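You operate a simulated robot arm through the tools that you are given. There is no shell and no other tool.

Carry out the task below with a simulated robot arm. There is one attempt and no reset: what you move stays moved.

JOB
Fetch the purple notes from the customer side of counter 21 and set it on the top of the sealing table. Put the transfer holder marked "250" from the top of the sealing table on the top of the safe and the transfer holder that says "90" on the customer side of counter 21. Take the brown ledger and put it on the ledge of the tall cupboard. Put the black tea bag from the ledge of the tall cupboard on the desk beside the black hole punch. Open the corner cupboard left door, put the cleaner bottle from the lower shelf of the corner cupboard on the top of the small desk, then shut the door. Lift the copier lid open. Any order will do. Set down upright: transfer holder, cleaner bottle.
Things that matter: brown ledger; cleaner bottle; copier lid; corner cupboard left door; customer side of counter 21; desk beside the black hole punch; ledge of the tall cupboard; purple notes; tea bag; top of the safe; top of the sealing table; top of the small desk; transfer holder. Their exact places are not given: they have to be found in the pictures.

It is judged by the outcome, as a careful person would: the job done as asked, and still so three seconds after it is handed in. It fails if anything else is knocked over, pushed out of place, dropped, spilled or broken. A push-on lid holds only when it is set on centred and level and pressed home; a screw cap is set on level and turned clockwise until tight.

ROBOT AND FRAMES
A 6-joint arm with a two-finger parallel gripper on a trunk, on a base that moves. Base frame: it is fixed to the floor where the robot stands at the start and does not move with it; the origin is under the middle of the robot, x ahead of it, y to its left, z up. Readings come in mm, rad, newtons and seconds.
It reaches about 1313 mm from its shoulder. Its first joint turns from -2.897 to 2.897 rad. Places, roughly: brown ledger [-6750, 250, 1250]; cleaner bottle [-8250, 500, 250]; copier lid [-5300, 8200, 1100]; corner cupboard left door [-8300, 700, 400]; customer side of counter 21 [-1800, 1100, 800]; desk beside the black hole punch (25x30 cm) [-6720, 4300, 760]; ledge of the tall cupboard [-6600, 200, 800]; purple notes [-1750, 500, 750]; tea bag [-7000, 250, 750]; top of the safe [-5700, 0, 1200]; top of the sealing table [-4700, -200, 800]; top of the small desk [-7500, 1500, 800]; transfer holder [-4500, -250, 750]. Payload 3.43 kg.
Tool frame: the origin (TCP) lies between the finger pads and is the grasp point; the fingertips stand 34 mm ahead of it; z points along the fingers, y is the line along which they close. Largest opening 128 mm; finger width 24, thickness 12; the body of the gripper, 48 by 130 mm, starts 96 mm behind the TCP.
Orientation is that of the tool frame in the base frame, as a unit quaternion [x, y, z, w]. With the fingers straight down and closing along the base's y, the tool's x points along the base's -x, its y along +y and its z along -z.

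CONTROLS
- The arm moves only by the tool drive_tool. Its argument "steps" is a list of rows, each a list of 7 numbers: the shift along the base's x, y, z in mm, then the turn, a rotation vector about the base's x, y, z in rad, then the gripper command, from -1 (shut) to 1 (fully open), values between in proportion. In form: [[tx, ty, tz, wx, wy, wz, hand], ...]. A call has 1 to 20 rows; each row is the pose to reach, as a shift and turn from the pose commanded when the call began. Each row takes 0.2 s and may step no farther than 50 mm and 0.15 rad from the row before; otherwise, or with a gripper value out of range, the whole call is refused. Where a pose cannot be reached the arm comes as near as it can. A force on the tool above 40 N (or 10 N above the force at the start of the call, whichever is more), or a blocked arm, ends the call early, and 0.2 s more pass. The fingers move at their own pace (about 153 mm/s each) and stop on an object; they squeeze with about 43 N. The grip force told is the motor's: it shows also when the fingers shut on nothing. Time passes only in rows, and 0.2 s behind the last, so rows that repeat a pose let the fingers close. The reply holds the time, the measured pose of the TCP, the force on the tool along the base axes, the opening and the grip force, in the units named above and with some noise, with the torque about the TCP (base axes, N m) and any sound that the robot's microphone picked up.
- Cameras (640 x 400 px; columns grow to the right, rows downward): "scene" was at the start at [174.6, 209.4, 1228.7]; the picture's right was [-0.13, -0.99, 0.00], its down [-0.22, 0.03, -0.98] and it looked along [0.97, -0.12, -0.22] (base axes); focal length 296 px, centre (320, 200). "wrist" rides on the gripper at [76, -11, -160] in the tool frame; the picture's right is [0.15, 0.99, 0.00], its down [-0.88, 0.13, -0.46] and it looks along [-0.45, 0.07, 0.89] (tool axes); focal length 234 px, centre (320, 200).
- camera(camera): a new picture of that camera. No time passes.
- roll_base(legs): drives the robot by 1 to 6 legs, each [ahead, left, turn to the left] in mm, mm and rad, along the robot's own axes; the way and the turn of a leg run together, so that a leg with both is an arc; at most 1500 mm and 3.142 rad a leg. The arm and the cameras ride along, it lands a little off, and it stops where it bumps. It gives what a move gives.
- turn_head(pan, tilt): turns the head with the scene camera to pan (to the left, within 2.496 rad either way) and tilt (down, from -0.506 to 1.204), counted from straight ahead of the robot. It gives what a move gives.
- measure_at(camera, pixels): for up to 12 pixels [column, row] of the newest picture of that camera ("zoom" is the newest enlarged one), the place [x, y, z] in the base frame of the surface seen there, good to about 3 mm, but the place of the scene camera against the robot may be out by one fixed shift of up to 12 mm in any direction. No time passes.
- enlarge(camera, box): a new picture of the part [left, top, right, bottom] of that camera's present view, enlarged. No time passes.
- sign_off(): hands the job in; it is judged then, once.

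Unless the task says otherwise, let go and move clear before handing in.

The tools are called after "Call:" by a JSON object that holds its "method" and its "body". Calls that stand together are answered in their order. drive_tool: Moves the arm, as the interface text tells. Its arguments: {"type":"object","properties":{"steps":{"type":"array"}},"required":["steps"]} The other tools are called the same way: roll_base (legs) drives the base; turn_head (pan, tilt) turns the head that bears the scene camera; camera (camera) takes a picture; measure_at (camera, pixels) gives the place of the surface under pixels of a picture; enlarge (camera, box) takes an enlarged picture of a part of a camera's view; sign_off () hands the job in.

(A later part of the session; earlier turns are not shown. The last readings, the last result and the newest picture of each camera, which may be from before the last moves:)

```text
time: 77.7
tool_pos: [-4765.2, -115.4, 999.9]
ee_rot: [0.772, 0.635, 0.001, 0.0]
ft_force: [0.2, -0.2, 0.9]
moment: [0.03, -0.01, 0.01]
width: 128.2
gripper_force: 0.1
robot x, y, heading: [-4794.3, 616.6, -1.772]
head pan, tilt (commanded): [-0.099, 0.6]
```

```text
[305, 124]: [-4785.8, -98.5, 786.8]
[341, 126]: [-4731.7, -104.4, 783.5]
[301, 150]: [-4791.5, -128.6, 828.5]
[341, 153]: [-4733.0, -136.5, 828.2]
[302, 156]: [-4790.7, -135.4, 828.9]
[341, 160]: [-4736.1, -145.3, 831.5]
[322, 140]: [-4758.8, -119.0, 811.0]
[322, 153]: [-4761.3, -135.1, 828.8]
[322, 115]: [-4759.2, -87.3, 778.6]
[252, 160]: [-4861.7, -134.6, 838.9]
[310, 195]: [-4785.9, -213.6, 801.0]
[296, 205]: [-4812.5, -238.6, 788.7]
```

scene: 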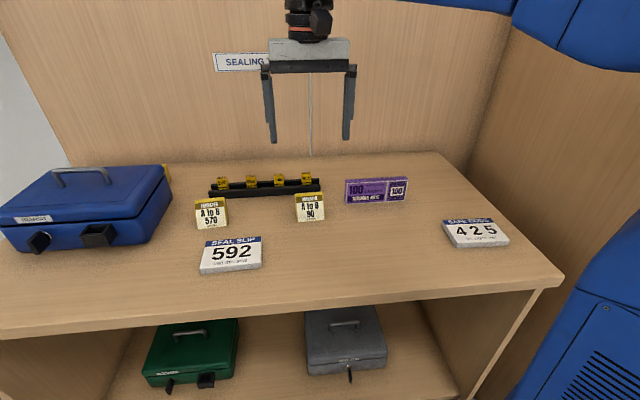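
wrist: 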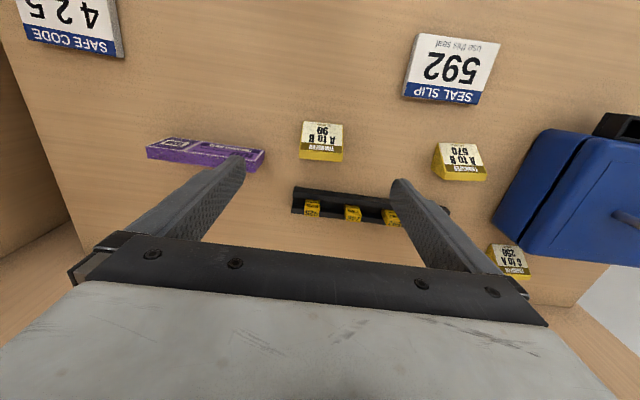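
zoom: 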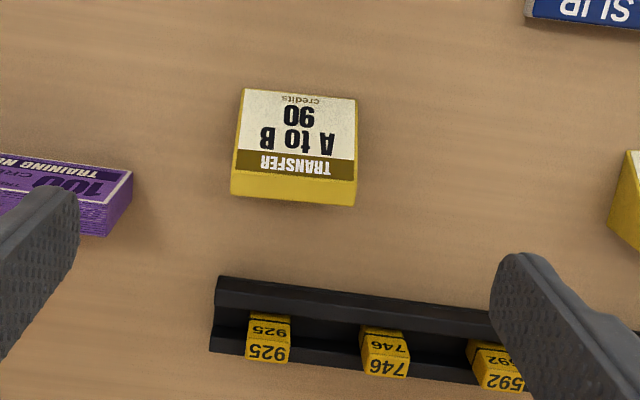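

Holder 90 measures about x -4790…-4733, y -98…-145, top z≈829, turned slightly. I'll open to 100 mm, lower over it with the pads on its end faces and close.

Call:
{"method": "drive_tool", "body": {"steps": [[1, -5, -40, 0, 0, 0.04, 0.56], [3, -10, -85, 0, 0, 0.07, 0.56], [3, -10, -125, 0, 0, 0.07, 0.56], [3, -10, -150, 0, 0, 0.07, 0.56], [3, -10, -170, 0, 0, 0.07, 0.56], [3, -10, -181, 0, 0, 0.07, 0.56], [3, -10, -181, 0, 0, 0.07, 0.3], [3, -10, -181, 0, 0, 0.07, -0.2], [3, -10, -181, 0, 0, 0.07, -1], [3, -10, -181, 0, 0, 0.07, -1], [3, -10, -181, 0, 0, 0.07, -1]]}}

Call:
{"method": "camera", "body": {"camera": "wrist"}}

Call:
{"method": "camera", "body": {"camera": "scene"}}

```text
time: 80.1
tool_pos: [-4760.6, -123.9, 818.8]
ee_rot: [0.749, 0.662, 0.0, 0.0]
ft_force: [0.9, 0.1, 2.7]
moment: [-0.04, -0.16, -0.05]
width: 63.4
gripper_force: 43.5
robot x, y, heading: [-4794.1, 616.8, -1.775]
head pan, tilt (commanded): [-0.099, 0.6]
```

```text
taken
```

wrist: 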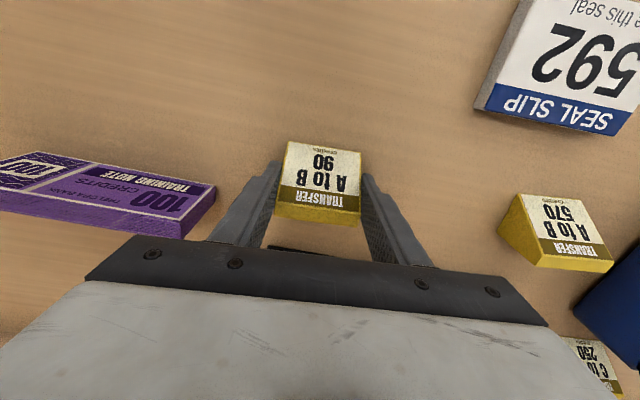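

```text
taken
```

scene: 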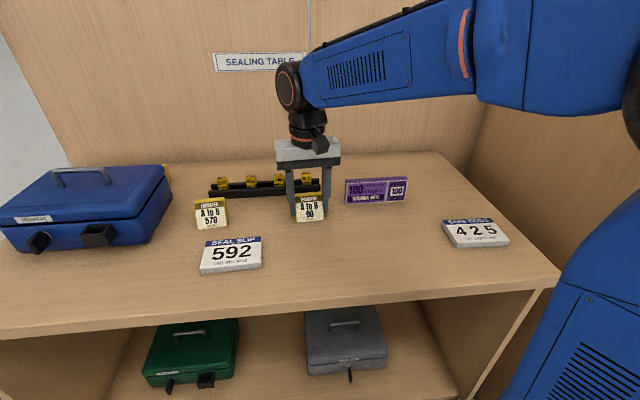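

Holder 90 is gripped (63 mm, 43 N). I'll lift it, draw the arm back, and then drive to the counter end.

Call:
{"method": "drive_tool", "body": {"steps": [[0, 0, 15, 0, 0, 0, -1], [0, 0, 55, 0, 0, 0, -1], [0, 0, 100, 0, 0, 0, -1], [0, 0, 145, 0, 0, 0, -1], [0, 0, 190, 0, 0, 0, -1], [0, 0, 235, 0, 0, 0, -1], [5, 25, 270, 0, 0, 0, -1], [12, 60, 290, 0, 0, 0, -1], [20, 100, 300, 0, 0, 0, -1], [26, 130, 300, 0, 0, 0, -1]]}}

Call:
{"method": "camera", "body": {"camera": "wrist"}}

```text
time: 82.3
tool_pos: [-4733.5, 4.8, 1119.5]
ee_rot: [0.749, 0.663, 0.0, -0.001]
ft_force: [0.6, -1.4, -1.4]
moment: [0.05, 0.02, -0.04]
width: 63.4
gripper_force: 43.0
robot x, y, heading: [-4794.5, 618.4, -1.768]
head pan, tilt (commanded): [-0.099, 0.6]
```

```text
taken
```

wrist: 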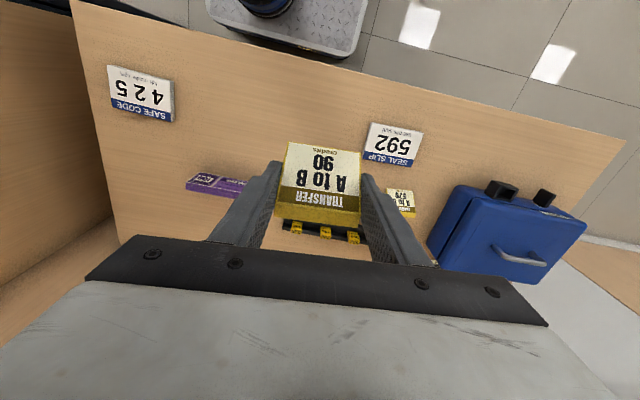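

The 90 holder is held level. I'll turn left to face east and drive back along the corridor toward the counter end.

Call:
{"method": "roll_base", "body": {"legs": [[0, 0, 1.576], [1450, -60, 0], [1000, -110, 0]]}}

Call:
{"method": "turn_head", "body": {"pan": 0.3, "tilt": 0.35}}

Call:
{"method": "camera", "body": {"camera": "scene"}}

```text
time: 98.2
tool_pos: [-1789.5, 47.2, 1119.7]
ee_rot: [0.054, 0.999, 0.0, -0.001]
ft_force: [0.9, 0.3, -0.2]
moment: [0.01, -0.03, 0.01]
width: 63.2
gripper_force: 43.3
robot x, y, heading: [-2399.1, -23.1, -0.185]
head pan, tilt (commanded): [-0.099, 0.6]
```

```text
time: 99.1
tool_pos: [-1788.9, 46.8, 1120.8]
ee_rot: [0.053, 0.999, 0.0, -0.001]
ft_force: [0.0, -0.2, -0.3]
moment: [-0.04, 0.0, 0.0]
width: 63.1
gripper_force: 43.4
robot x, y, heading: [-2397.5, -22.0, -0.193]
head pan, tilt (commanded): [0.3, 0.351]
```

```text
taken
```

scene: 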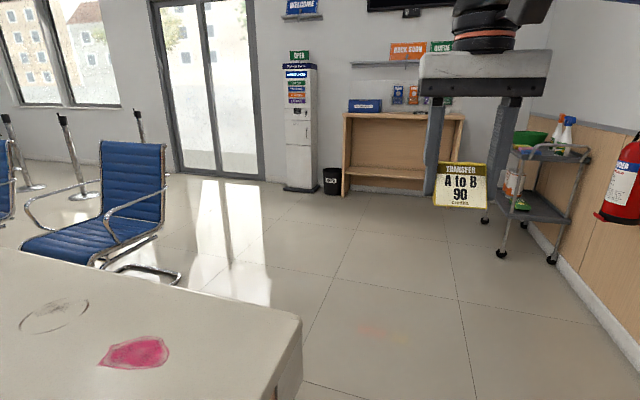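

I'm in the corridor beside the counter end; the stain and ring mark are at lower left. I'll drive 630 mm farther and turn left to face the counter's end.

Call:
{"method": "roll_base", "body": {"legs": [[630, 0, 0], [0, 0, 1.571]]}}

Call:
{"method": "turn_head", "body": {"pan": 0.0, "tilt": 0.6}}

Call:
{"method": "camera", "body": {"camera": "scene"}}

Call:
{"method": "camera", "body": {"camera": "wrist"}}

```text
time: 105.7
tool_pos: [-1637.3, 450.6, 1119.9]
ee_rot: [-0.56, 0.829, 0.0, 0.0]
ft_force: [0.6, 0.6, -1.3]
moment: [-0.01, -0.01, -0.02]
width: 63.6
gripper_force: 42.7
robot x, y, heading: [-1733.5, -155.5, 1.109]
head pan, tilt (commanded): [0.3, 0.351]
stopped in leg 2: the robot was blocked; the commanded pose is now the measured one
```

```text
time: 106.5
tool_pos: [-1635.7, 449.5, 1119.8]
ee_rot: [-0.56, 0.829, 0.0, 0.0]
ft_force: [-0.3, -0.1, -0.4]
moment: [-0.04, -0.01, -0.03]
width: 63.2
gripper_force: 42.9
robot x, y, heading: [-1735.2, -153.0, 1.105]
head pan, tilt (commanded): [0.0, 0.6]
```

```text
taken
```

scene: 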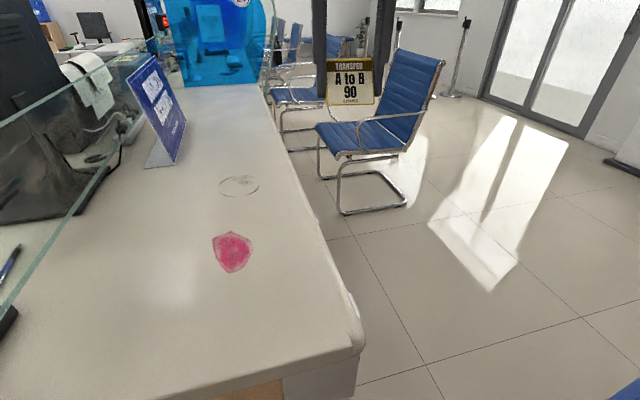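

```text
taken
```

wrist: 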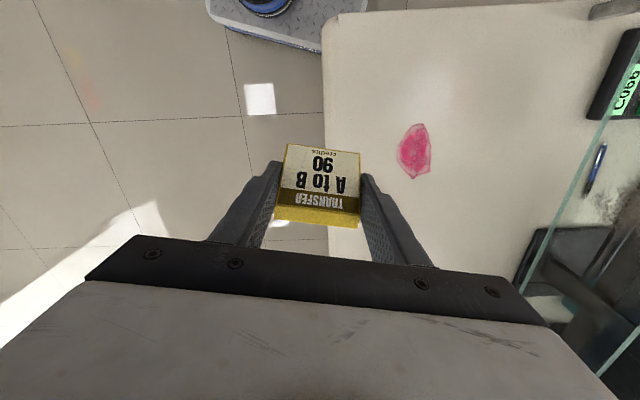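

The turn was blocked because my front corner touched the counter base (the corner needs 470 mm). I'll back off, finish the turn and look again.

Call:
{"method": "roll_base", "body": {"legs": [[-120, 0, 0], [0, 0, 0.274]]}}

Call:
{"method": "camera", "body": {"camera": "scene"}}

Call:
{"method": "camera", "body": {"camera": "wrist"}}

```text
time: 108.7
tool_pos: [-1857.1, 347.5, 1119.5]
ee_rot: [-0.668, 0.744, 0.0, 0.0]
ft_force: [-0.4, 0.0, 0.2]
moment: [0.0, 0.01, -0.03]
width: 63.1
gripper_force: 43.2
robot x, y, heading: [-1787.6, -259.3, 1.386]
head pan, tilt (commanded): [0.0, 0.6]
```

```text
taken
```

scene: 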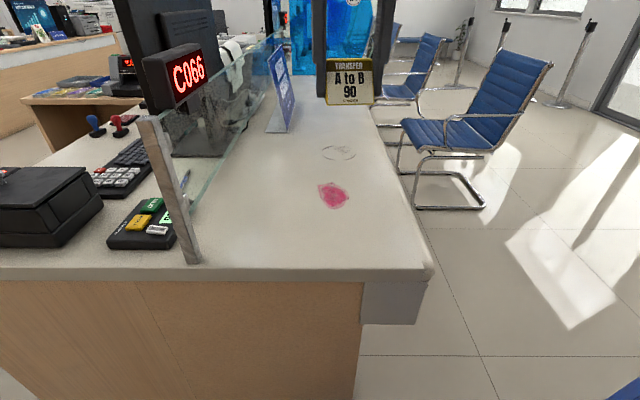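

```text
taken
```

wrist: 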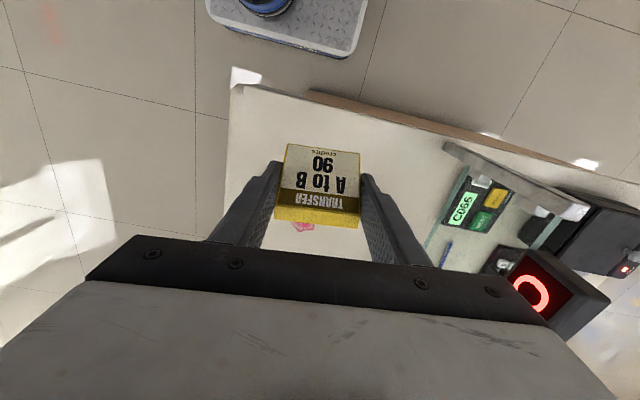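

The counter top lies ahead with the stain at (333,195); my TCP is over its near end. I'll drive 110 mm ahead and then reach to a clear spot beyond the stain.

Call:
{"method": "roll_base", "body": {"legs": [[110, 0, 0]]}}

Call:
{"method": "camera", "body": {"camera": "scene"}}

Call:
{"method": "measure_at", "body": {"camera": "scene", "pixels": [[333, 195], [320, 155], [345, 150], [300, 190], [340, 175], [290, 150]]}}

```text
time: 109.9
tool_pos: [-1837.9, 457.5, 1120.3]
ee_rot: [-0.669, 0.743, 0.0, 0.001]
ft_force: [-0.2, -0.3, -1.1]
moment: [-0.01, -0.01, 0.0]
width: 63.4
gripper_force: 43.2
robot x, y, heading: [-1768.5, -152.1, 1.386]
head pan, tilt (commanded): [0.0, 0.6]
```

```text
taken
```

scene: 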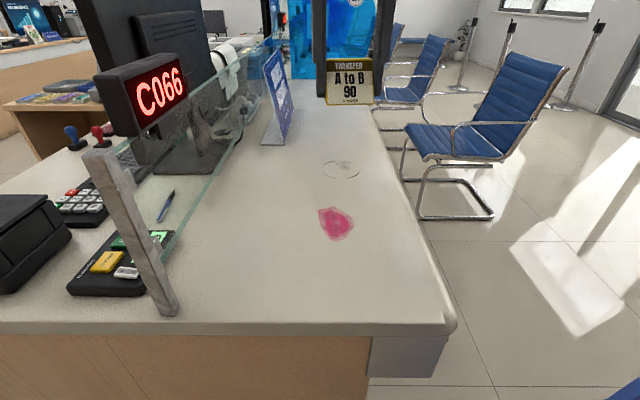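

```text
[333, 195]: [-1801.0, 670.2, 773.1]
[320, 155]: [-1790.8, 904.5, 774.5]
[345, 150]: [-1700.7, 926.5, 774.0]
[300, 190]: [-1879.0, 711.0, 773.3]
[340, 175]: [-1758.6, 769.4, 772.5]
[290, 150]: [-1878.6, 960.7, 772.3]
```

The clear spot between the stain and the ring is about (-1800,670). I'll reach there and lower the holder to just above the counter.

Call:
{"method": "drive_tool", "body": {"steps": [[8, 43, 0, 0, 0, 0, -1], [15, 85, 0, 0, 0, 0, -1], [23, 128, -10, 0, 0, 0, -1], [30, 170, -20, 0, 0, 0, -1], [38, 213, -40, 0, 0, 0, -1], [38, 213, -85, 0, 0, 0, -1], [38, 213, -130, 0, 0, 0, -1], [38, 213, -175, 0, 0, 0, -1], [38, 213, -215, 0, 0, 0, -1], [38, 213, -250, 0, 0, 0, -1], [38, 213, -275, 0, 0, 0, -1], [38, 213, -288, 0, 0, 0, -1], [38, 213, -294, 0, 0, 0, -1], [38, 213, -298, 0, 0, 0, -1]]}}

Call:
{"method": "camera", "body": {"camera": "wrist"}}

Call:
{"method": "camera", "body": {"camera": "scene"}}

```text
time: 112.9
tool_pos: [-1799.5, 671.3, 822.2]
ee_rot: [-0.669, 0.744, 0.0, 0.0]
ft_force: [-0.4, 0.3, -0.9]
moment: [-0.01, 0.01, -0.03]
width: 63.1
gripper_force: 43.3
robot x, y, heading: [-1769.3, -152.7, 1.387]
head pan, tilt (commanded): [0.0, 0.6]
```

```text
taken
```

wrist: 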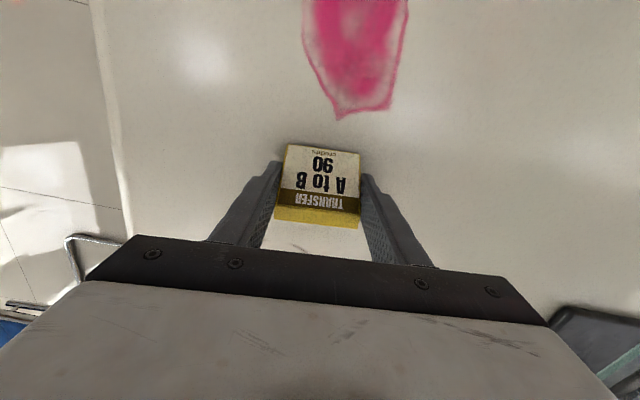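

```text
taken
```

scene: 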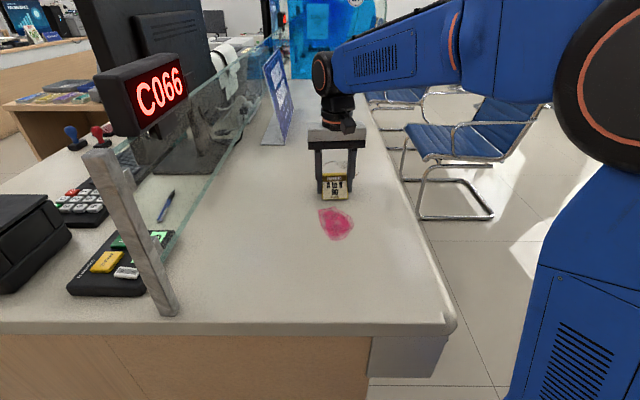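

The holder hangs just above the counter with no contact force yet. I'll creep down a few millimetres.

Call:
{"method": "drive_tool", "body": {"steps": [[0, 0, -1.5, 0, 0, 0, -1], [0, 0, -2.5, 0, 0, 0, -1], [0, 0, -3.2, 0, 0, 0, -1]]}}

```text
time: 113.7
tool_pos: [-1798.8, 670.6, 818.2]
ee_rot: [-0.669, 0.744, 0.0, 0.0]
ft_force: [-0.1, -0.6, -0.7]
moment: [-0.03, 0.01, 0.0]
width: 62.9
gripper_force: 42.8
robot x, y, heading: [-1771.5, -154.9, 1.386]
head pan, tilt (commanded): [0.0, 0.6]
```

Still no contact; I'll go down another 2 mm.

Call:
{"method": "drive_tool", "body": {"steps": [[0, 0, -1, 0, 0, 0, -1], [0, 0, -2, 0, 0, 0, -1]]}}

```text
time: 114.3
tool_pos: [-1799.7, 670.5, 817.5]
ee_rot: [-0.669, 0.743, 0.001, 0.001]
ft_force: [-3.6, 2.3, 15.2]
moment: [-0.18, 0.35, -0.07]
width: 63.3
gripper_force: 42.7
robot x, y, heading: [-1766.8, -153.3, 1.391]
head pan, tilt (commanded): [0.0, 0.6]
```

Contact now (15 N upward), so the holder stands on the counter. I'll ease up a hair, open the fingers and rise.

Call:
{"method": "drive_tool", "body": {"steps": [[0, 0, 0.8, 0, 0, 0, -1], [0, 0, 0.8, 0, 0, 0, 0.1], [0, 0, 0.8, 0, 0, 0, 0.5], [0, 0, 0.8, 0, 0, 0, 0.6], [0, 0, 20, 0, 0, 0, 0.6], [0, 0, 60, 0, 0, 0, 0.6], [0, 0, 105, 0, 0, 0, 0.6], [0, 0, 150, 0, 0, 0, 0.6], [0, 0, 195, 0, 0, 0, 0.6], [0, 0, 240, 0, 0, 0, 0.6], [-5, -40, 265, 0, 0, 0, 0.6], [-12, -85, 280, 0, 0, 0, 0.6], [-20, -130, 290, 0, 0, 0, 0.6], [-28, -175, 300, 0, 0, 0, 0.6]]}}

Call:
{"method": "camera", "body": {"camera": "scene"}}

Call:
{"method": "camera", "body": {"camera": "wrist"}}

```text
time: 117.3
tool_pos: [-1827.7, 493.4, 1117.3]
ee_rot: [-0.668, 0.744, 0.0, 0.0]
ft_force: [-0.9, 1.7, -0.7]
moment: [-0.09, -0.04, 0.01]
width: 102.3
gripper_force: 0.0
robot x, y, heading: [-1768.8, -150.1, 1.387]
head pan, tilt (commanded): [0.0, 0.6]
```

```text
taken
```

scene: 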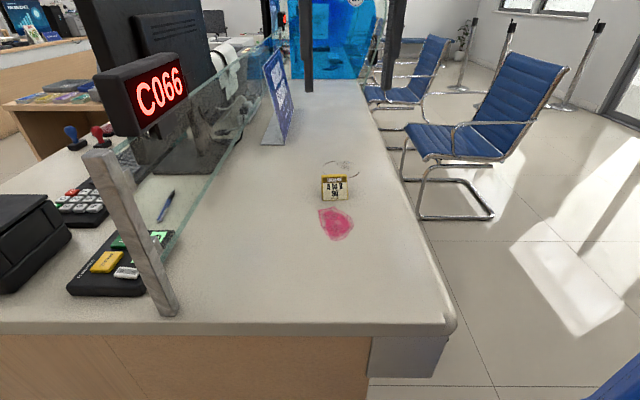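

```text
taken
```

wrist: 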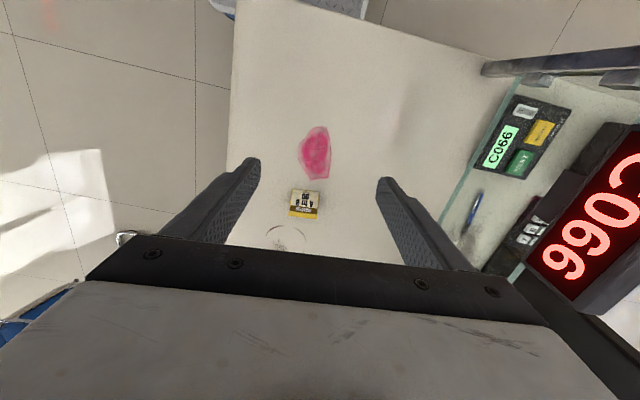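

Holder 90 stands upright on the customer side. I'll back off, turn west, and return to the sealing table for holder 250.

Call:
{"method": "roll_base", "body": {"legs": [[-240, 0, 0], [0, 0, 1.563], [1450, -200, 0], [1080, -200, 0], [0, 0, 1.555]]}}

Call:
{"method": "turn_head", "body": {"pan": 0.0, "tilt": 0.6}}

Call:
{"method": "camera", "body": {"camera": "scene"}}

Call:
{"method": "camera", "body": {"camera": "wrist"}}

```text
time: 138.6
tool_pos: [-4139.6, -146.7, 1118.3]
ee_rot: [0.755, 0.656, 0.0, 0.0]
ft_force: [-0.1, 0.1, -0.1]
moment: [-0.01, 0.0, -0.01]
width: 102.6
gripper_force: 0.1
robot x, y, heading: [-4178.1, 501.6, -1.79]
head pan, tilt (commanded): [0.0, 0.6]
```

```text
time: 139.2
tool_pos: [-4139.7, -146.8, 1119.3]
ee_rot: [0.755, 0.655, 0.0, 0.0]
ft_force: [-0.4, -1.6, 0.1]
moment: [-0.04, 0.0, -0.03]
width: 102.3
gripper_force: 0.1
robot x, y, heading: [-4179.6, 498.1, -1.795]
head pan, tilt (commanded): [0.0, 0.6]
```

```text
taken
```

scene: 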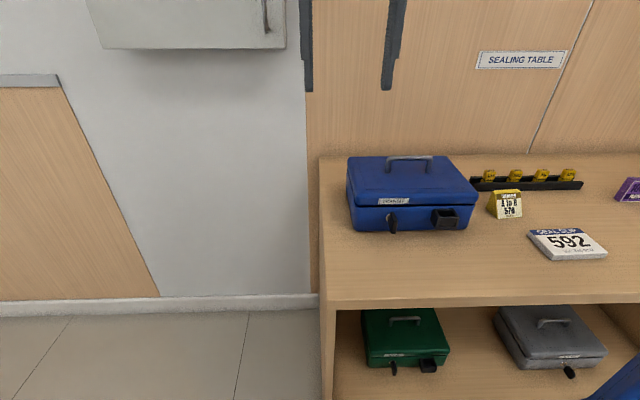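

```text
taken
```

wrist: 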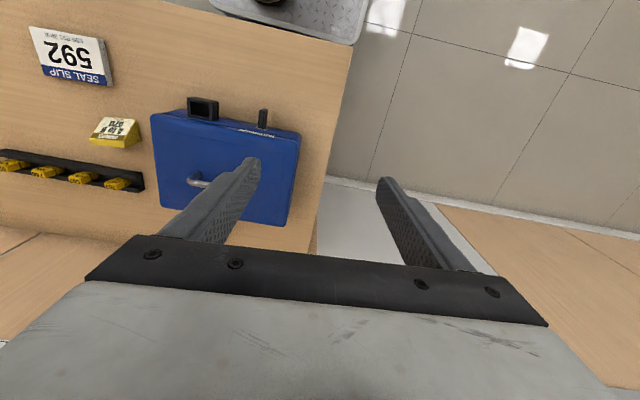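

Holder 250 is hidden behind the cash box from here. I'll move the hand right and forward, staying high, to look down behind the box.

Call:
{"method": "drive_tool", "body": {"steps": [[-45, -10, 0, 0, 0, 0, 0.6], [-90, -25, 0, 0, 0, 0, 0.6], [-135, -40, 0, 0, 0, 0, 0.6], [-180, -55, 0, 0, 0, 0, 0.6], [-225, -70, 0, 0, 0, 0, 0.6], [-255, -85, 0, 0, 0, 0, 0.6], [-255, -85, 0, 0, 0, 0, 0.6]]}}

Call:
{"method": "camera", "body": {"camera": "wrist"}}

```text
time: 140.8
tool_pos: [-4396.6, -232.9, 1121.0]
ee_rot: [0.755, 0.655, 0.0, 0.0]
ft_force: [-0.8, -0.1, -0.5]
moment: [-0.03, -0.03, 0.01]
width: 102.8
gripper_force: 0.1
robot x, y, heading: [-4180.5, 500.5, -1.793]
head pan, tilt (commanded): [0.0, 0.6]
```

```text
taken
```

wrist: 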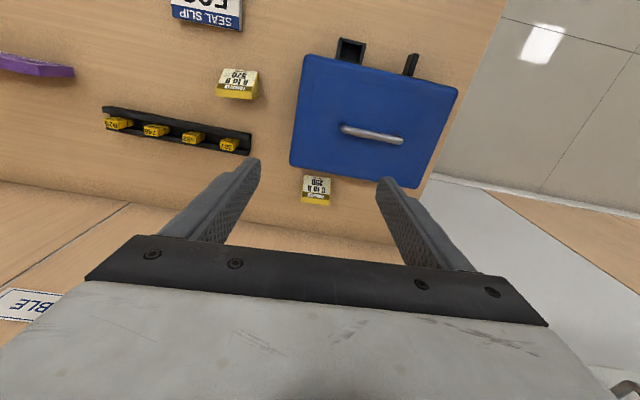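

Now holder 250 shows at about (315,190), right behind the cash box's back right corner. I'll enlarge and measure both.

Call:
{"method": "enlarge", "body": {"camera": "wrist", "box": [250, 130, 410, 250]}}

Call:
{"method": "measure_at", "body": {"camera": "wrist", "pixels": [[304, 178], [330, 179], [302, 194], [329, 196], [303, 201], [328, 203], [316, 187], [293, 162], [345, 175], [415, 183], [345, 130], [316, 225]]}}

```text
3.33 times, centred on (330, 190) of wrist
```

zoom: 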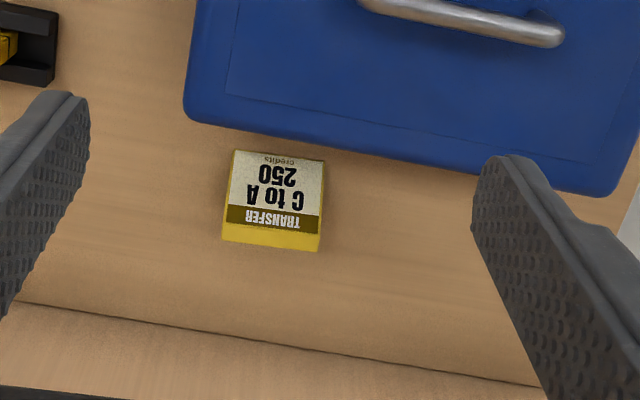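

```text
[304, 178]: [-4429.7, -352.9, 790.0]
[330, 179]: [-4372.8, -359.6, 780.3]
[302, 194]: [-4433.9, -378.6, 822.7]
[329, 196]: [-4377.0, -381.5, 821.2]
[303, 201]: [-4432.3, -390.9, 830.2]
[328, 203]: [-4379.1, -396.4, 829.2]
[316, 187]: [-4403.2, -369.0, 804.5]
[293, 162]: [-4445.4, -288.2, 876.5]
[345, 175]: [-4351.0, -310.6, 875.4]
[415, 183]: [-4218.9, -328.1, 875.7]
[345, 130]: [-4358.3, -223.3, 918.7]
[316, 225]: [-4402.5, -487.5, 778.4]
```

Holder 250 is at x -4430…-4376, y -353…-400, with about 50 mm gap to the box's rear edge. I'll move over it, descend and close.

Call:
{"method": "drive_tool", "body": {"steps": [[-2, -37, 0, 0, 0, 0, 0.56], [-4, -74, 0, 0, 0, 0, 0.56], [-6, -111, 0, 0, 0, 0, 0.56], [-7, -147, -20, 0, 0, 0, 0.56], [-7, -147, -65, 0, 0, 0, 0.56], [-7, -147, -110, 0, 0, 0, 0.56], [-7, -147, -155, 0, 0, 0, 0.56], [-7, -147, -200, 0, 0, 0, 0.56], [-7, -147, -240, 0, 0, 0, 0.56]]}}

Call:
{"method": "camera", "body": {"camera": "wrist"}}

Call:
{"method": "camera", "body": {"camera": "scene"}}

```text
time: 142.8
tool_pos: [-4401.4, -377.5, 877.9]
ee_rot: [0.755, 0.655, 0.001, 0.0]
ft_force: [-0.6, 0.3, 0.1]
moment: [-0.04, -0.01, 0.02]
width: 99.8
gripper_force: 0.0
robot x, y, heading: [-4176.7, 503.0, -1.792]
head pan, tilt (commanded): [0.0, 0.6]
```

```text
taken
```

wrist: 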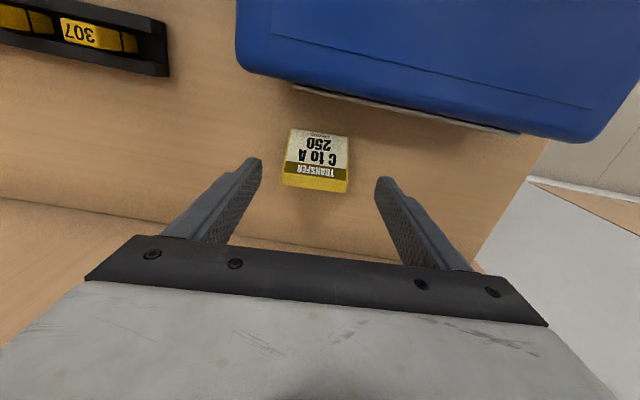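

```text
taken
```

scene: 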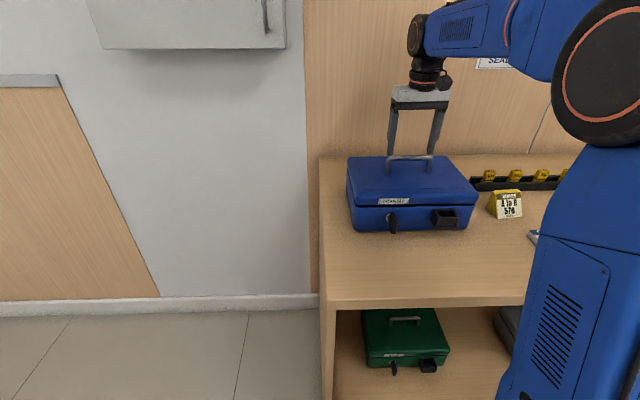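

The holder is centred between the fingers (pixel (318,160)). I'll refine its position once more before the last 60 mm.

Call:
{"method": "measure_at", "body": {"camera": "wrist", "pixels": [[293, 131], [347, 139], [286, 172], [348, 181], [284, 182], [346, 191], [320, 155], [400, 150], [318, 215]]}}

```text
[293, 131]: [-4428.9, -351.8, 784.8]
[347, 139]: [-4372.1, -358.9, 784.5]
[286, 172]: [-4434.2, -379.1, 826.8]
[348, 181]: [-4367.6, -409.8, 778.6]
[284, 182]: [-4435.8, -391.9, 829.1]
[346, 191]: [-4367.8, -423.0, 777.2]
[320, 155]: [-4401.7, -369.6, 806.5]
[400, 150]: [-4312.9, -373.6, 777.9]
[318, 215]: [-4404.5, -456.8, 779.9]
```

Call:
{"method": "drive_tool", "body": {"steps": [[-2, -2, -30, 0, 0, 0.02, 0.56], [-2, -2, -50, 0, 0, 0.02, 0.56], [-2, -2, -59, 0, 0, 0.02, 0.56], [-2, -2, -59, 0, 0, 0.02, 0.3], [-2, -2, -59, 0, 0, 0.02, -0.2], [-2, -2, -59, 0, 0, 0.02, -1], [-2, -2, -59, 0, 0, 0.02, -1], [-2, -2, -59, 0, 0, 0.02, -1]]}}

Call:
{"method": "camera", "body": {"camera": "wrist"}}

```text
time: 144.6
tool_pos: [-4403.7, -379.4, 820.7]
ee_rot: [0.749, 0.663, 0.0, 0.0]
ft_force: [0.1, -0.4, 0.2]
moment: [0.0, 0.0, -0.02]
width: 63.4
gripper_force: 43.0
robot x, y, heading: [-4176.8, 501.3, -1.792]
head pan, tilt (commanded): [0.0, 0.6]
```

```text
taken
```

wrist: 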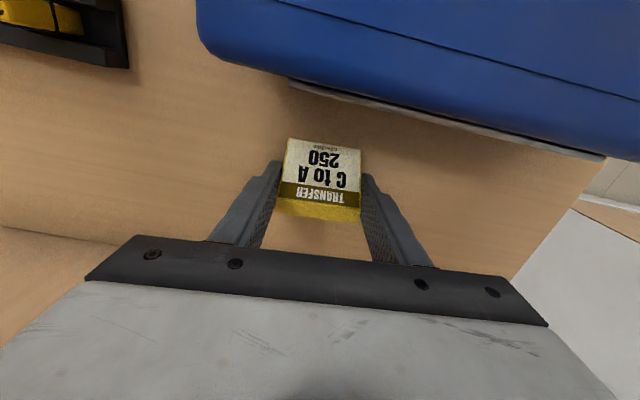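

Gripped at 63.4 mm. I'll lift straight up past the box and draw back, then go look at the safe.

Call:
{"method": "drive_tool", "body": {"steps": [[0, 0, 20, 0, 0, 0, -1], [0, 0, 60, 0, 0, 0, -1], [0, 0, 105, 0, 0, 0, -1], [0, 0, 150, 0, 0, 0, -1], [0, 0, 195, 0, 0, 0, -1], [0, 0, 240, 0, 0, 0, -1], [0, 0, 285, 0, 0, 0, -1], [8, 40, 310, 0, 0, 0, -1], [16, 83, 330, 0, 0, 0, -1], [24, 126, 340, 0, 0, 0, -1], [32, 170, 350, 0, 0, 0, -1], [40, 215, 360, 0, 0, 0, -1], [48, 260, 370, 0, 0, 0, -1]]}}

Call:
{"method": "turn_head", "body": {"pan": -1.0, "tilt": 0.2}}

Call:
{"method": "camera", "body": {"camera": "scene"}}

```text
time: 147.4
tool_pos: [-4357.8, -123.9, 1170.4]
ee_rot: [0.749, 0.663, -0.001, 0.002]
ft_force: [-0.1, -0.9, -0.8]
moment: [0.13, -0.03, -0.01]
width: 63.3
gripper_force: 42.7
out of reach, approached as far as the arm can: row 12, 13
robot x, y, heading: [-4176.9, 502.9, -1.79]
head pan, tilt (commanded): [0.0, 0.6]
```

```text
time: 148.7
tool_pos: [-4356.7, -123.0, 1171.7]
ee_rot: [0.749, 0.662, -0.002, 0.002]
ft_force: [-0.7, -0.7, -0.6]
moment: [0.03, 0.01, -0.02]
width: 63.3
gripper_force: 42.6
robot x, y, heading: [-4178.6, 497.7, -1.788]
head pan, tilt (commanded): [-1.0, 0.201]
```

```text
taken
```

scene: 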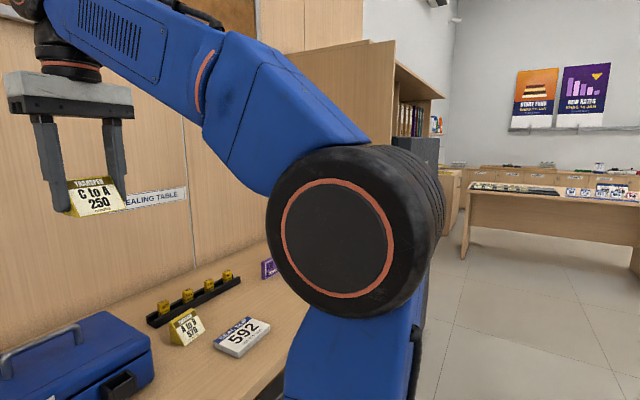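

Behind the arm I see the tall wooden panel between the table and the safe, taller than my hand, so I'll back off first, then strafe right to in front of the safe.

Call:
{"method": "roll_base", "body": {"legs": [[-420, 0, 0.025], [0, -1380, 0]]}}

Call:
{"method": "turn_head", "body": {"pan": 0.0, "tilt": 0.25}}

Call:
{"method": "camera", "body": {"camera": "scene"}}

Call:
{"method": "turn_head", "body": {"pan": -0.5, "tilt": 0.25}}

Call:
{"method": "camera", "body": {"camera": "scene"}}

```text
time: 157.8
tool_pos: [-5620.3, 564.7, 1172.4]
ee_rot: [0.74, 0.673, -0.002, 0.002]
ft_force: [-0.3, -0.6, -0.9]
moment: [0.0, -0.04, 0.01]
width: 63.0
gripper_force: 42.9
robot x, y, heading: [-5454.9, 1190.8, -1.769]
head pan, tilt (commanded): [-1.0, 0.201]
```

```text
time: 159.1
tool_pos: [-5618.7, 564.1, 1171.9]
ee_rot: [0.74, 0.673, -0.002, 0.002]
ft_force: [0.0, 0.4, 0.4]
moment: [-0.03, 0.02, 0.02]
width: 63.5
gripper_force: 42.8
robot x, y, heading: [-5457.4, 1194.7, -1.765]
head pan, tilt (commanded): [0.0, 0.25]
```

```text
taken
```

scene: 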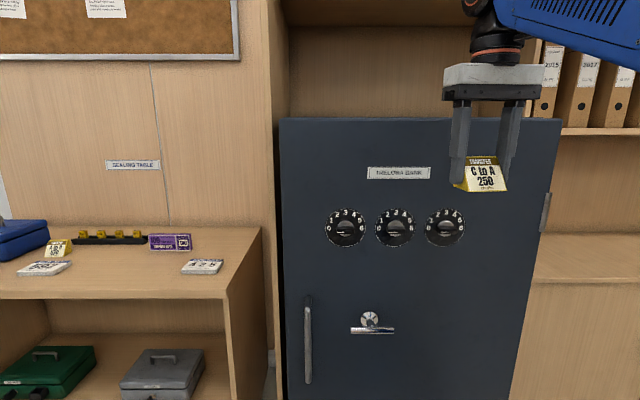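

```text
time: 160.0
tool_pos: [-5620.4, 563.8, 1171.9]
ee_rot: [0.74, 0.673, -0.002, 0.002]
ft_force: [0.1, 0.2, -0.7]
moment: [0.01, -0.01, 0.03]
width: 63.4
gripper_force: 43.3
robot x, y, heading: [-5456.2, 1192.1, -1.768]
head pan, tilt (commanded): [-0.499, 0.25]
```

```text
taken
```

scene: 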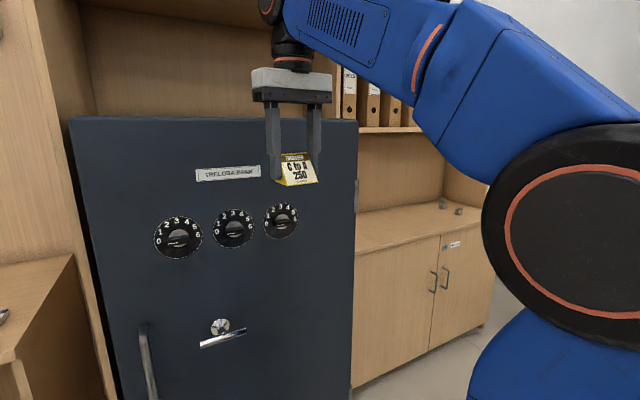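

The safe sits in a wooden alcove with boards above and the tall cupboard to its right. I'll look up and measure the clearance above the safe's top.

Call:
{"method": "turn_head", "body": {"pan": -0.1, "tilt": -0.15}}

Call:
{"method": "camera", "body": {"camera": "scene"}}

```text
time: 160.9
tool_pos: [-5620.4, 564.2, 1171.3]
ee_rot: [0.74, 0.673, -0.002, 0.003]
ft_force: [1.1, 0.8, -0.3]
moment: [-0.03, -0.01, -0.04]
width: 63.2
gripper_force: 42.8
robot x, y, heading: [-5456.9, 1196.8, -1.77]
head pan, tilt (commanded): [-0.099, -0.15]
```

```text
taken
```

scene: 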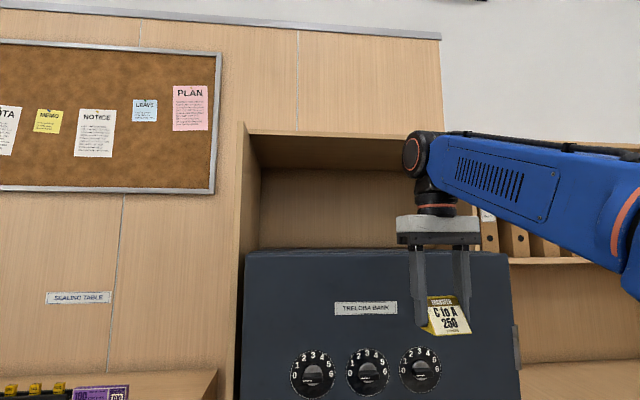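

Call:
{"method": "measure_at", "body": {"camera": "scene", "pixels": [[340, 252], [340, 256], [260, 258], [500, 258], [340, 247], [330, 140], [330, 133], [250, 131], [330, 200], [340, 163], [253, 200], [490, 215]]}}

Call:
{"method": "enlarge", "body": {"camera": "scene", "box": [230, 120, 540, 320]}}

```text
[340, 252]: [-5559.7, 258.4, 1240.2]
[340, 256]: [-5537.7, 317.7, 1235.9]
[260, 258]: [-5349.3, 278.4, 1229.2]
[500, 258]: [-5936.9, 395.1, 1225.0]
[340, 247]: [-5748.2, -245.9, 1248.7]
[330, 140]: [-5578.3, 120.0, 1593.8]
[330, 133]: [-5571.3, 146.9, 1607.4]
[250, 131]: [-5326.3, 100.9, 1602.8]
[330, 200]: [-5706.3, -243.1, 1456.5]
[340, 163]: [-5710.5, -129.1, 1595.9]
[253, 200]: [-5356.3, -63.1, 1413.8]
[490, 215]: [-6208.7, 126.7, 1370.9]
```

```text
2.00 times, centred on (385, 220) of scene
```

zoom: 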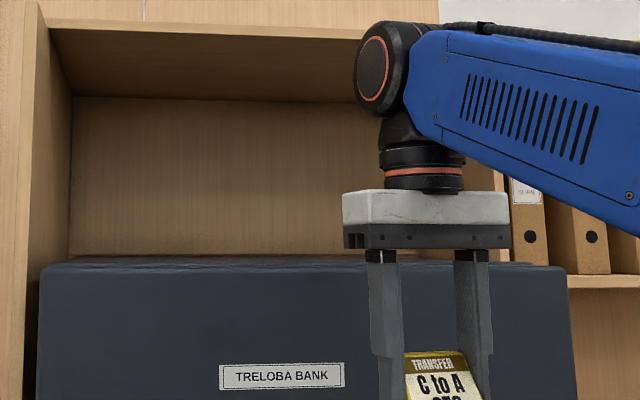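

The safe top is at z≈1245 and its front 175 mm (v -747…-922) stick out from under the upper board. With the fingers straight down the arm tops out at about z 1171, so I must re-grip this holder with a tilted hand; I'll use the sealing table's free front area for that.

Call:
{"method": "roll_base", "body": {"legs": [[0, 825, 0], [420, 0, 0]]}}

Call:
{"method": "turn_head", "body": {"pan": -0.15, "tilt": 0.6}}

Call:
{"method": "camera", "body": {"camera": "scene"}}

Call:
{"method": "camera", "body": {"camera": "wrist"}}

```text
time: 167.5
tool_pos: [-4896.9, -10.4, 1171.8]
ee_rot: [0.741, 0.671, -0.002, 0.002]
ft_force: [-0.6, 0.1, -0.8]
moment: [0.01, 0.0, 0.01]
width: 63.2
gripper_force: 43.2
robot x, y, heading: [-4730.6, 620.5, -1.769]
head pan, tilt (commanded): [-0.099, -0.15]
```

```text
time: 168.6
tool_pos: [-4898.0, -10.4, 1171.6]
ee_rot: [0.741, 0.672, -0.002, 0.002]
ft_force: [-0.2, -0.1, -0.9]
moment: [-0.02, 0.02, -0.01]
width: 63.3
gripper_force: 43.1
robot x, y, heading: [-4733.7, 618.2, -1.768]
head pan, tilt (commanded): [-0.15, 0.6]
```

```text
taken
```

scene: 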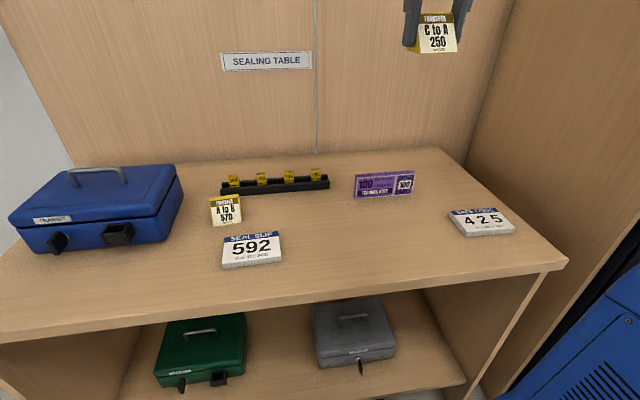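

```text
taken
```

wrist: 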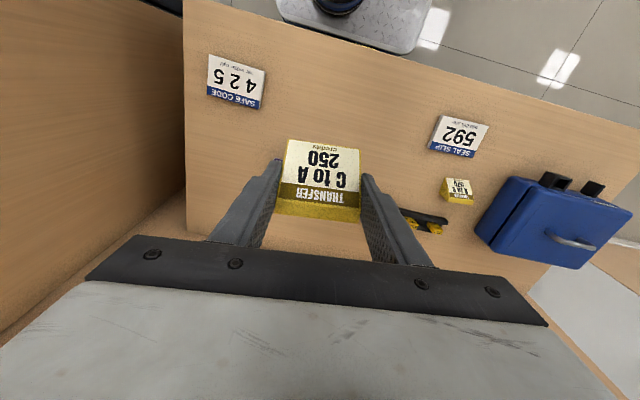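

The spot below the holder is free in front of the notes. I'll descend partway and check the pose, since the last commanded height was beyond reach.

Call:
{"method": "drive_tool", "body": {"steps": [[3, 15, -40, 0, 0, 0, -1], [6, 30, -80, 0, 0, 0, -1], [9, 44, -120, 0, 0, 0, -1], [9, 44, -165, 0, 0, 0, -1], [9, 44, -210, 0, 0, 0, -1], [9, 44, -255, 0, 0, 0, -1], [9, 44, -290, 0, 0, 0, -1]]}}

Call:
{"method": "measure_at", "body": {"camera": "scene", "pixels": [[400, 225], [400, 245], [350, 230]]}}

```text
time: 170.2
tool_pos: [-4889.2, 36.3, 881.6]
ee_rot: [0.741, 0.672, -0.003, 0.003]
ft_force: [-0.8, -0.4, -0.3]
moment: [0.02, 0.0, 0.0]
width: 63.0
gripper_force: 43.3
robot x, y, heading: [-4733.3, 617.0, -1.77]
head pan, tilt (commanded): [-0.15, 0.6]
```

```text
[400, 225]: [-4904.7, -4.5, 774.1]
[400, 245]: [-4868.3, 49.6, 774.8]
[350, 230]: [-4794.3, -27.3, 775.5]
```

The pose follows as expected (z 881.6). I'll lower to contact near z≈820.

Call:
{"method": "drive_tool", "body": {"steps": [[0, 0, -30, 0, 0, 0, -1], [0, 0, -50, 0, 0, 0, -1], [0, 0, -57, 0, 0, 0, -1], [0, 0, -60, 0, 0, 0, -1], [0, 0, -61.5, 0, 0, 0, -1]]}}

```text
time: 171.4
tool_pos: [-4888.5, 34.4, 820.3]
ee_rot: [0.741, 0.672, -0.003, 0.002]
ft_force: [-0.7, 2.6, 12.5]
moment: [0.46, -0.33, 0.05]
width: 63.2
gripper_force: 42.8
robot x, y, heading: [-4731.8, 618.1, -1.768]
head pan, tilt (commanded): [-0.15, 0.6]
```

Contact at z≈820. I'll release, rise straight up, and back the base 150 mm to give the arm room for a tilted grasp.

Call:
{"method": "drive_tool", "body": {"steps": [[0, 0, 0.8, 0, 0, 0, -1], [0, 0, 0.8, 0, 0, 0, 0.1], [0, 0, 0.8, 0, 0, 0, 0.5], [0, 0, 0.8, 0, 0, 0, 0.56], [0, 0, 20, 0, 0, 0, 0.56], [0, 0, 60, 0, 0, 0, 0.56], [0, 0, 105, 0, 0, 0, 0.56], [0, 0, 150, 0, 0, 0, 0.56], [0, 0, 180, 0, 0, 0, 0.56]]}}

Call:
{"method": "roll_base", "body": {"legs": [[-150, 0, 0]]}}

Call:
{"method": "camera", "body": {"camera": "scene"}}

Call:
{"method": "camera", "body": {"camera": "wrist"}}

```text
time: 173.4
tool_pos: [-4890.8, 34.2, 1000.3]
ee_rot: [0.741, 0.672, -0.002, 0.002]
ft_force: [0.5, -0.1, -0.4]
moment: [-0.01, -0.03, -0.03]
width: 99.7
gripper_force: 0.1
robot x, y, heading: [-4734.4, 615.8, -1.765]
head pan, tilt (commanded): [-0.15, 0.6]
```

```text
time: 174.8
tool_pos: [-4861.9, 180.5, 999.9]
ee_rot: [0.741, 0.671, -0.002, 0.002]
ft_force: [0.3, 0.6, -1.2]
moment: [0.01, 0.01, 0.01]
width: 99.9
gripper_force: 0.1
robot x, y, heading: [-4701.7, 767.0, -1.77]
head pan, tilt (commanded): [-0.15, 0.6]
```

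```text
taken
```

scene: 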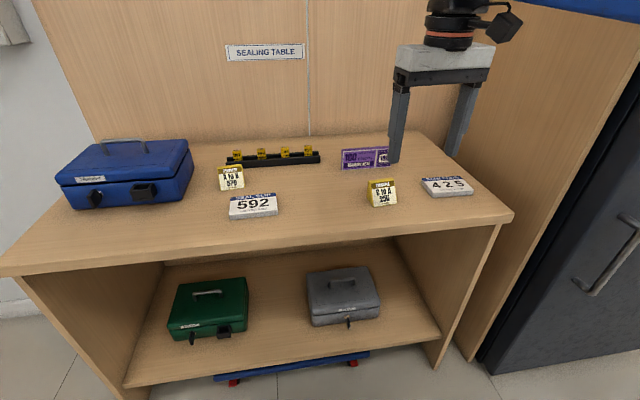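

```text
taken
```

wrist: 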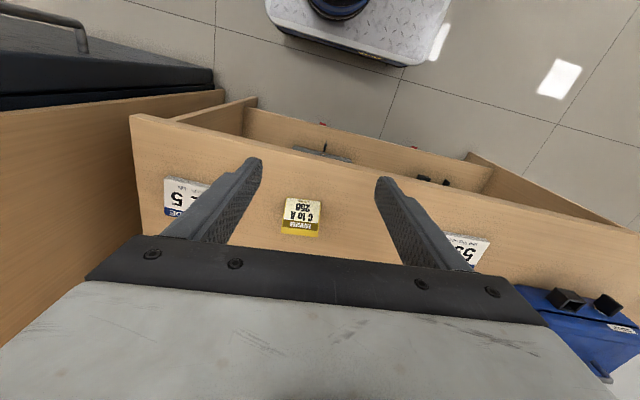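

The holder stands at (382,192) in the scene. I'll tilt the hand forward by 0.87 rad about its closing axis, keeping the TCP in place.

Call:
{"method": "drive_tool", "body": {"steps": [[0, 0, 0, -0.144, 0.014, 0, 0.56], [0, 0, 0, -0.289, 0.028, 0, 0.56], [0, 0, 0, -0.433, 0.042, 0, 0.56], [0, 0, 0, -0.577, 0.057, 0, 0.56], [0, 0, 0, -0.722, 0.071, 0, 0.56], [0, 0, 0, -0.866, 0.085, 0, 0.56], [0, 0, 0, -0.866, 0.085, 0, 0.56]]}}

Call:
{"method": "camera", "body": {"camera": "wrist"}}

Call:
{"method": "camera", "body": {"camera": "scene"}}

```text
time: 176.3
tool_pos: [-4860.8, 180.9, 1000.9]
ee_rot: [0.671, 0.607, -0.315, 0.286]
ft_force: [-0.9, -0.2, -0.2]
moment: [-0.03, -0.03, 0.01]
width: 99.8
gripper_force: 0.1
robot x, y, heading: [-4705.0, 765.6, -1.767]
head pan, tilt (commanded): [-0.15, 0.6]
```

```text
taken
```

wrist: 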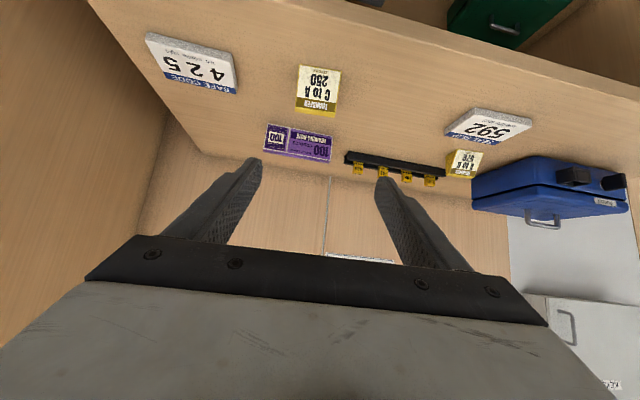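

```text
taken
```

scene: 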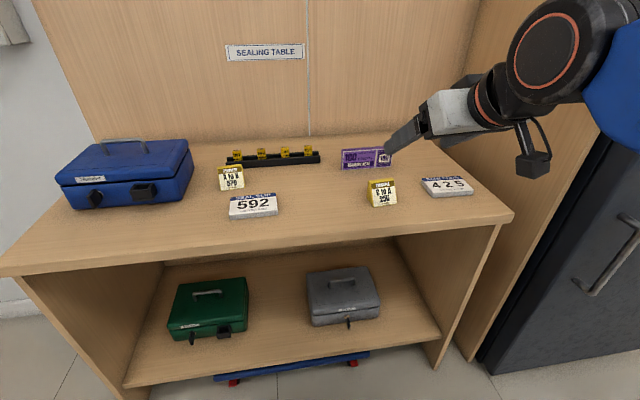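

The hand is tilted and the wrist sees holder 250 at about (318,88). I'll measure its faces now.

Call:
{"method": "enlarge", "body": {"camera": "wrist", "box": [260, 50, 380, 140]}}

Call:
{"method": "measure_at", "body": {"camera": "wrist", "pixels": [[301, 69], [339, 70], [297, 104], [336, 108], [297, 110], [334, 115], [318, 88], [318, 106], [318, 60], [280, 90], [360, 90]]}}

```text
4.44 times, centred on (320, 95) of wrist
```

zoom: 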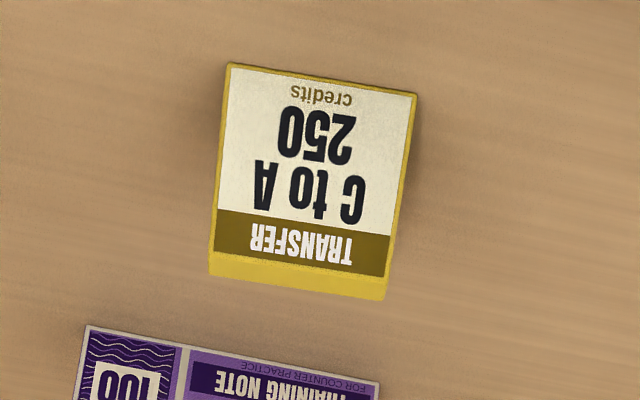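

```text
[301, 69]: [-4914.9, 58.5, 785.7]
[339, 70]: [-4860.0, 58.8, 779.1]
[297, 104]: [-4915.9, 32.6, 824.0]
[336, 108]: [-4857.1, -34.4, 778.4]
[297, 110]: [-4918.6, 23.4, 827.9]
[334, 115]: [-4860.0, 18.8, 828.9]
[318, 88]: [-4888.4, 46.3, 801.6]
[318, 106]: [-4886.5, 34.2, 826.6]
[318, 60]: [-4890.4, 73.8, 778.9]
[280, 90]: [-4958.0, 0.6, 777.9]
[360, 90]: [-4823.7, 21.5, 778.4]
```

The holder's centre is near (-4888,36). I'll approach along the tilted tool axis to TCP (-4888,32,814.5) and close.

Call:
{"method": "drive_tool", "body": {"steps": [[-6, -24, -40, 0, 0, 0, 0.56], [-13, -48, -80, 0, 0, 0, 0.56], [-19.5, -73, -122, 0, 0, 0, 0.56], [-22, -98, -143.5, 0, 0, 0, 0.56], [-24.5, -124, -165, 0, 0, 0, 0.56], [-26, -138, -177, 0, 0, 0, 0.56], [-27, -149, -186, 0, 0, 0, 0.56], [-27, -149, -186, 0, 0, 0, 0.3], [-27, -149, -186, 0, 0, 0, -0.2], [-27, -149, -186, 0, 0, 0, -1], [-27, -149, -186, 0, 0, 0, -1], [-27, -149, -186, 0, 0, 0, -1]]}}

Call:
{"method": "camera", "body": {"camera": "wrist"}}

Call:
{"method": "camera", "body": {"camera": "scene"}}

```text
time: 178.9
tool_pos: [-4889.1, 32.0, 815.0]
ee_rot: [0.672, 0.608, -0.314, 0.285]
ft_force: [0.0, 0.2, 0.0]
moment: [-0.01, -0.01, 0.0]
width: 63.4
gripper_force: 43.0
robot x, y, heading: [-4703.7, 763.6, -1.771]
head pan, tilt (commanded): [-0.15, 0.6]
```

```text
taken
```

wrist: 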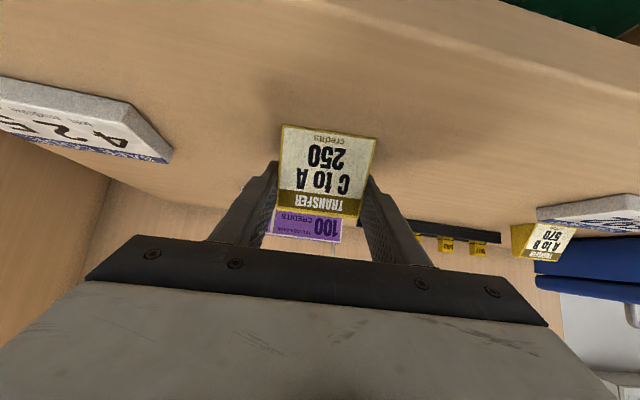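

```text
taken
```

scene: 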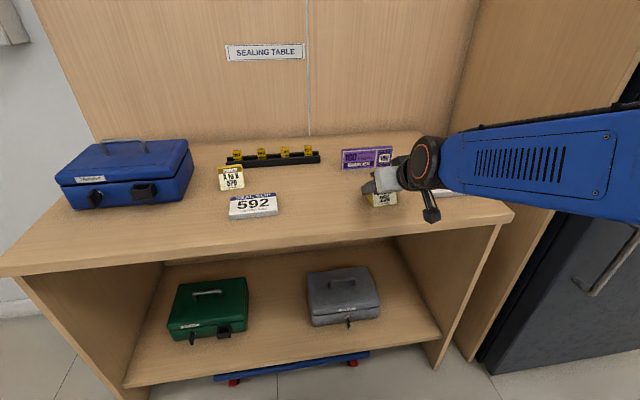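

Holder 250 is re-gripped (63.4 mm) with the tilted hand, its bottom 36 mm below the TCP. I'll lift it to about z 1320 and draw it back a little.

Call:
{"method": "drive_tool", "body": {"steps": [[0, 0, 20, 0, 0, 0, -1], [0, 0, 65, 0, 0, 0, -1], [0, 0, 110, 0, 0, 0, -1], [0, 0, 155, 0, 0, 0, -1], [0, 0, 200, 0, 0, 0, -1], [0, 0, 245, 0, 0, 0, -1], [0, 0, 290, 0, 0, 0, -1], [2, 12, 335, 0, 0, 0, -1], [5, 24, 380, 0, 0, 0, -1], [7, 36, 422, 0, 0, 0, -1], [10, 50, 460, 0, 0, 0, -1], [12, 60, 490, 0, 0, 0, -1], [14, 70, 505, 0, 0, 0, -1]]}}

Call:
{"method": "camera", "body": {"camera": "wrist"}}

```text
time: 181.8
tool_pos: [-4873.2, 104.1, 1319.0]
ee_rot: [0.672, 0.607, -0.314, 0.285]
ft_force: [-0.1, 0.4, -0.9]
moment: [-0.01, -0.03, 0.01]
width: 63.2
gripper_force: 43.2
robot x, y, heading: [-4704.3, 765.3, -1.773]
head pan, tilt (commanded): [-0.15, 0.6]
```

```text
taken
```

wrist: 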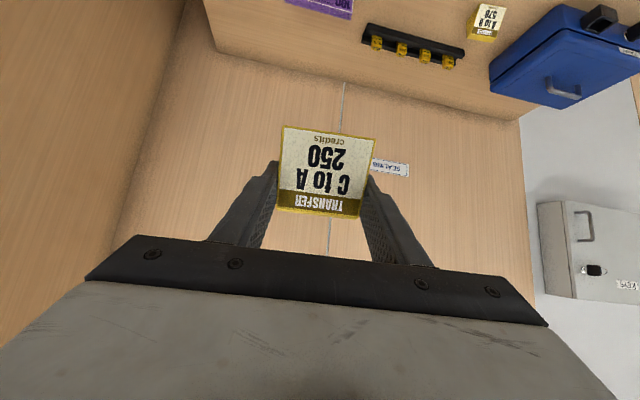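

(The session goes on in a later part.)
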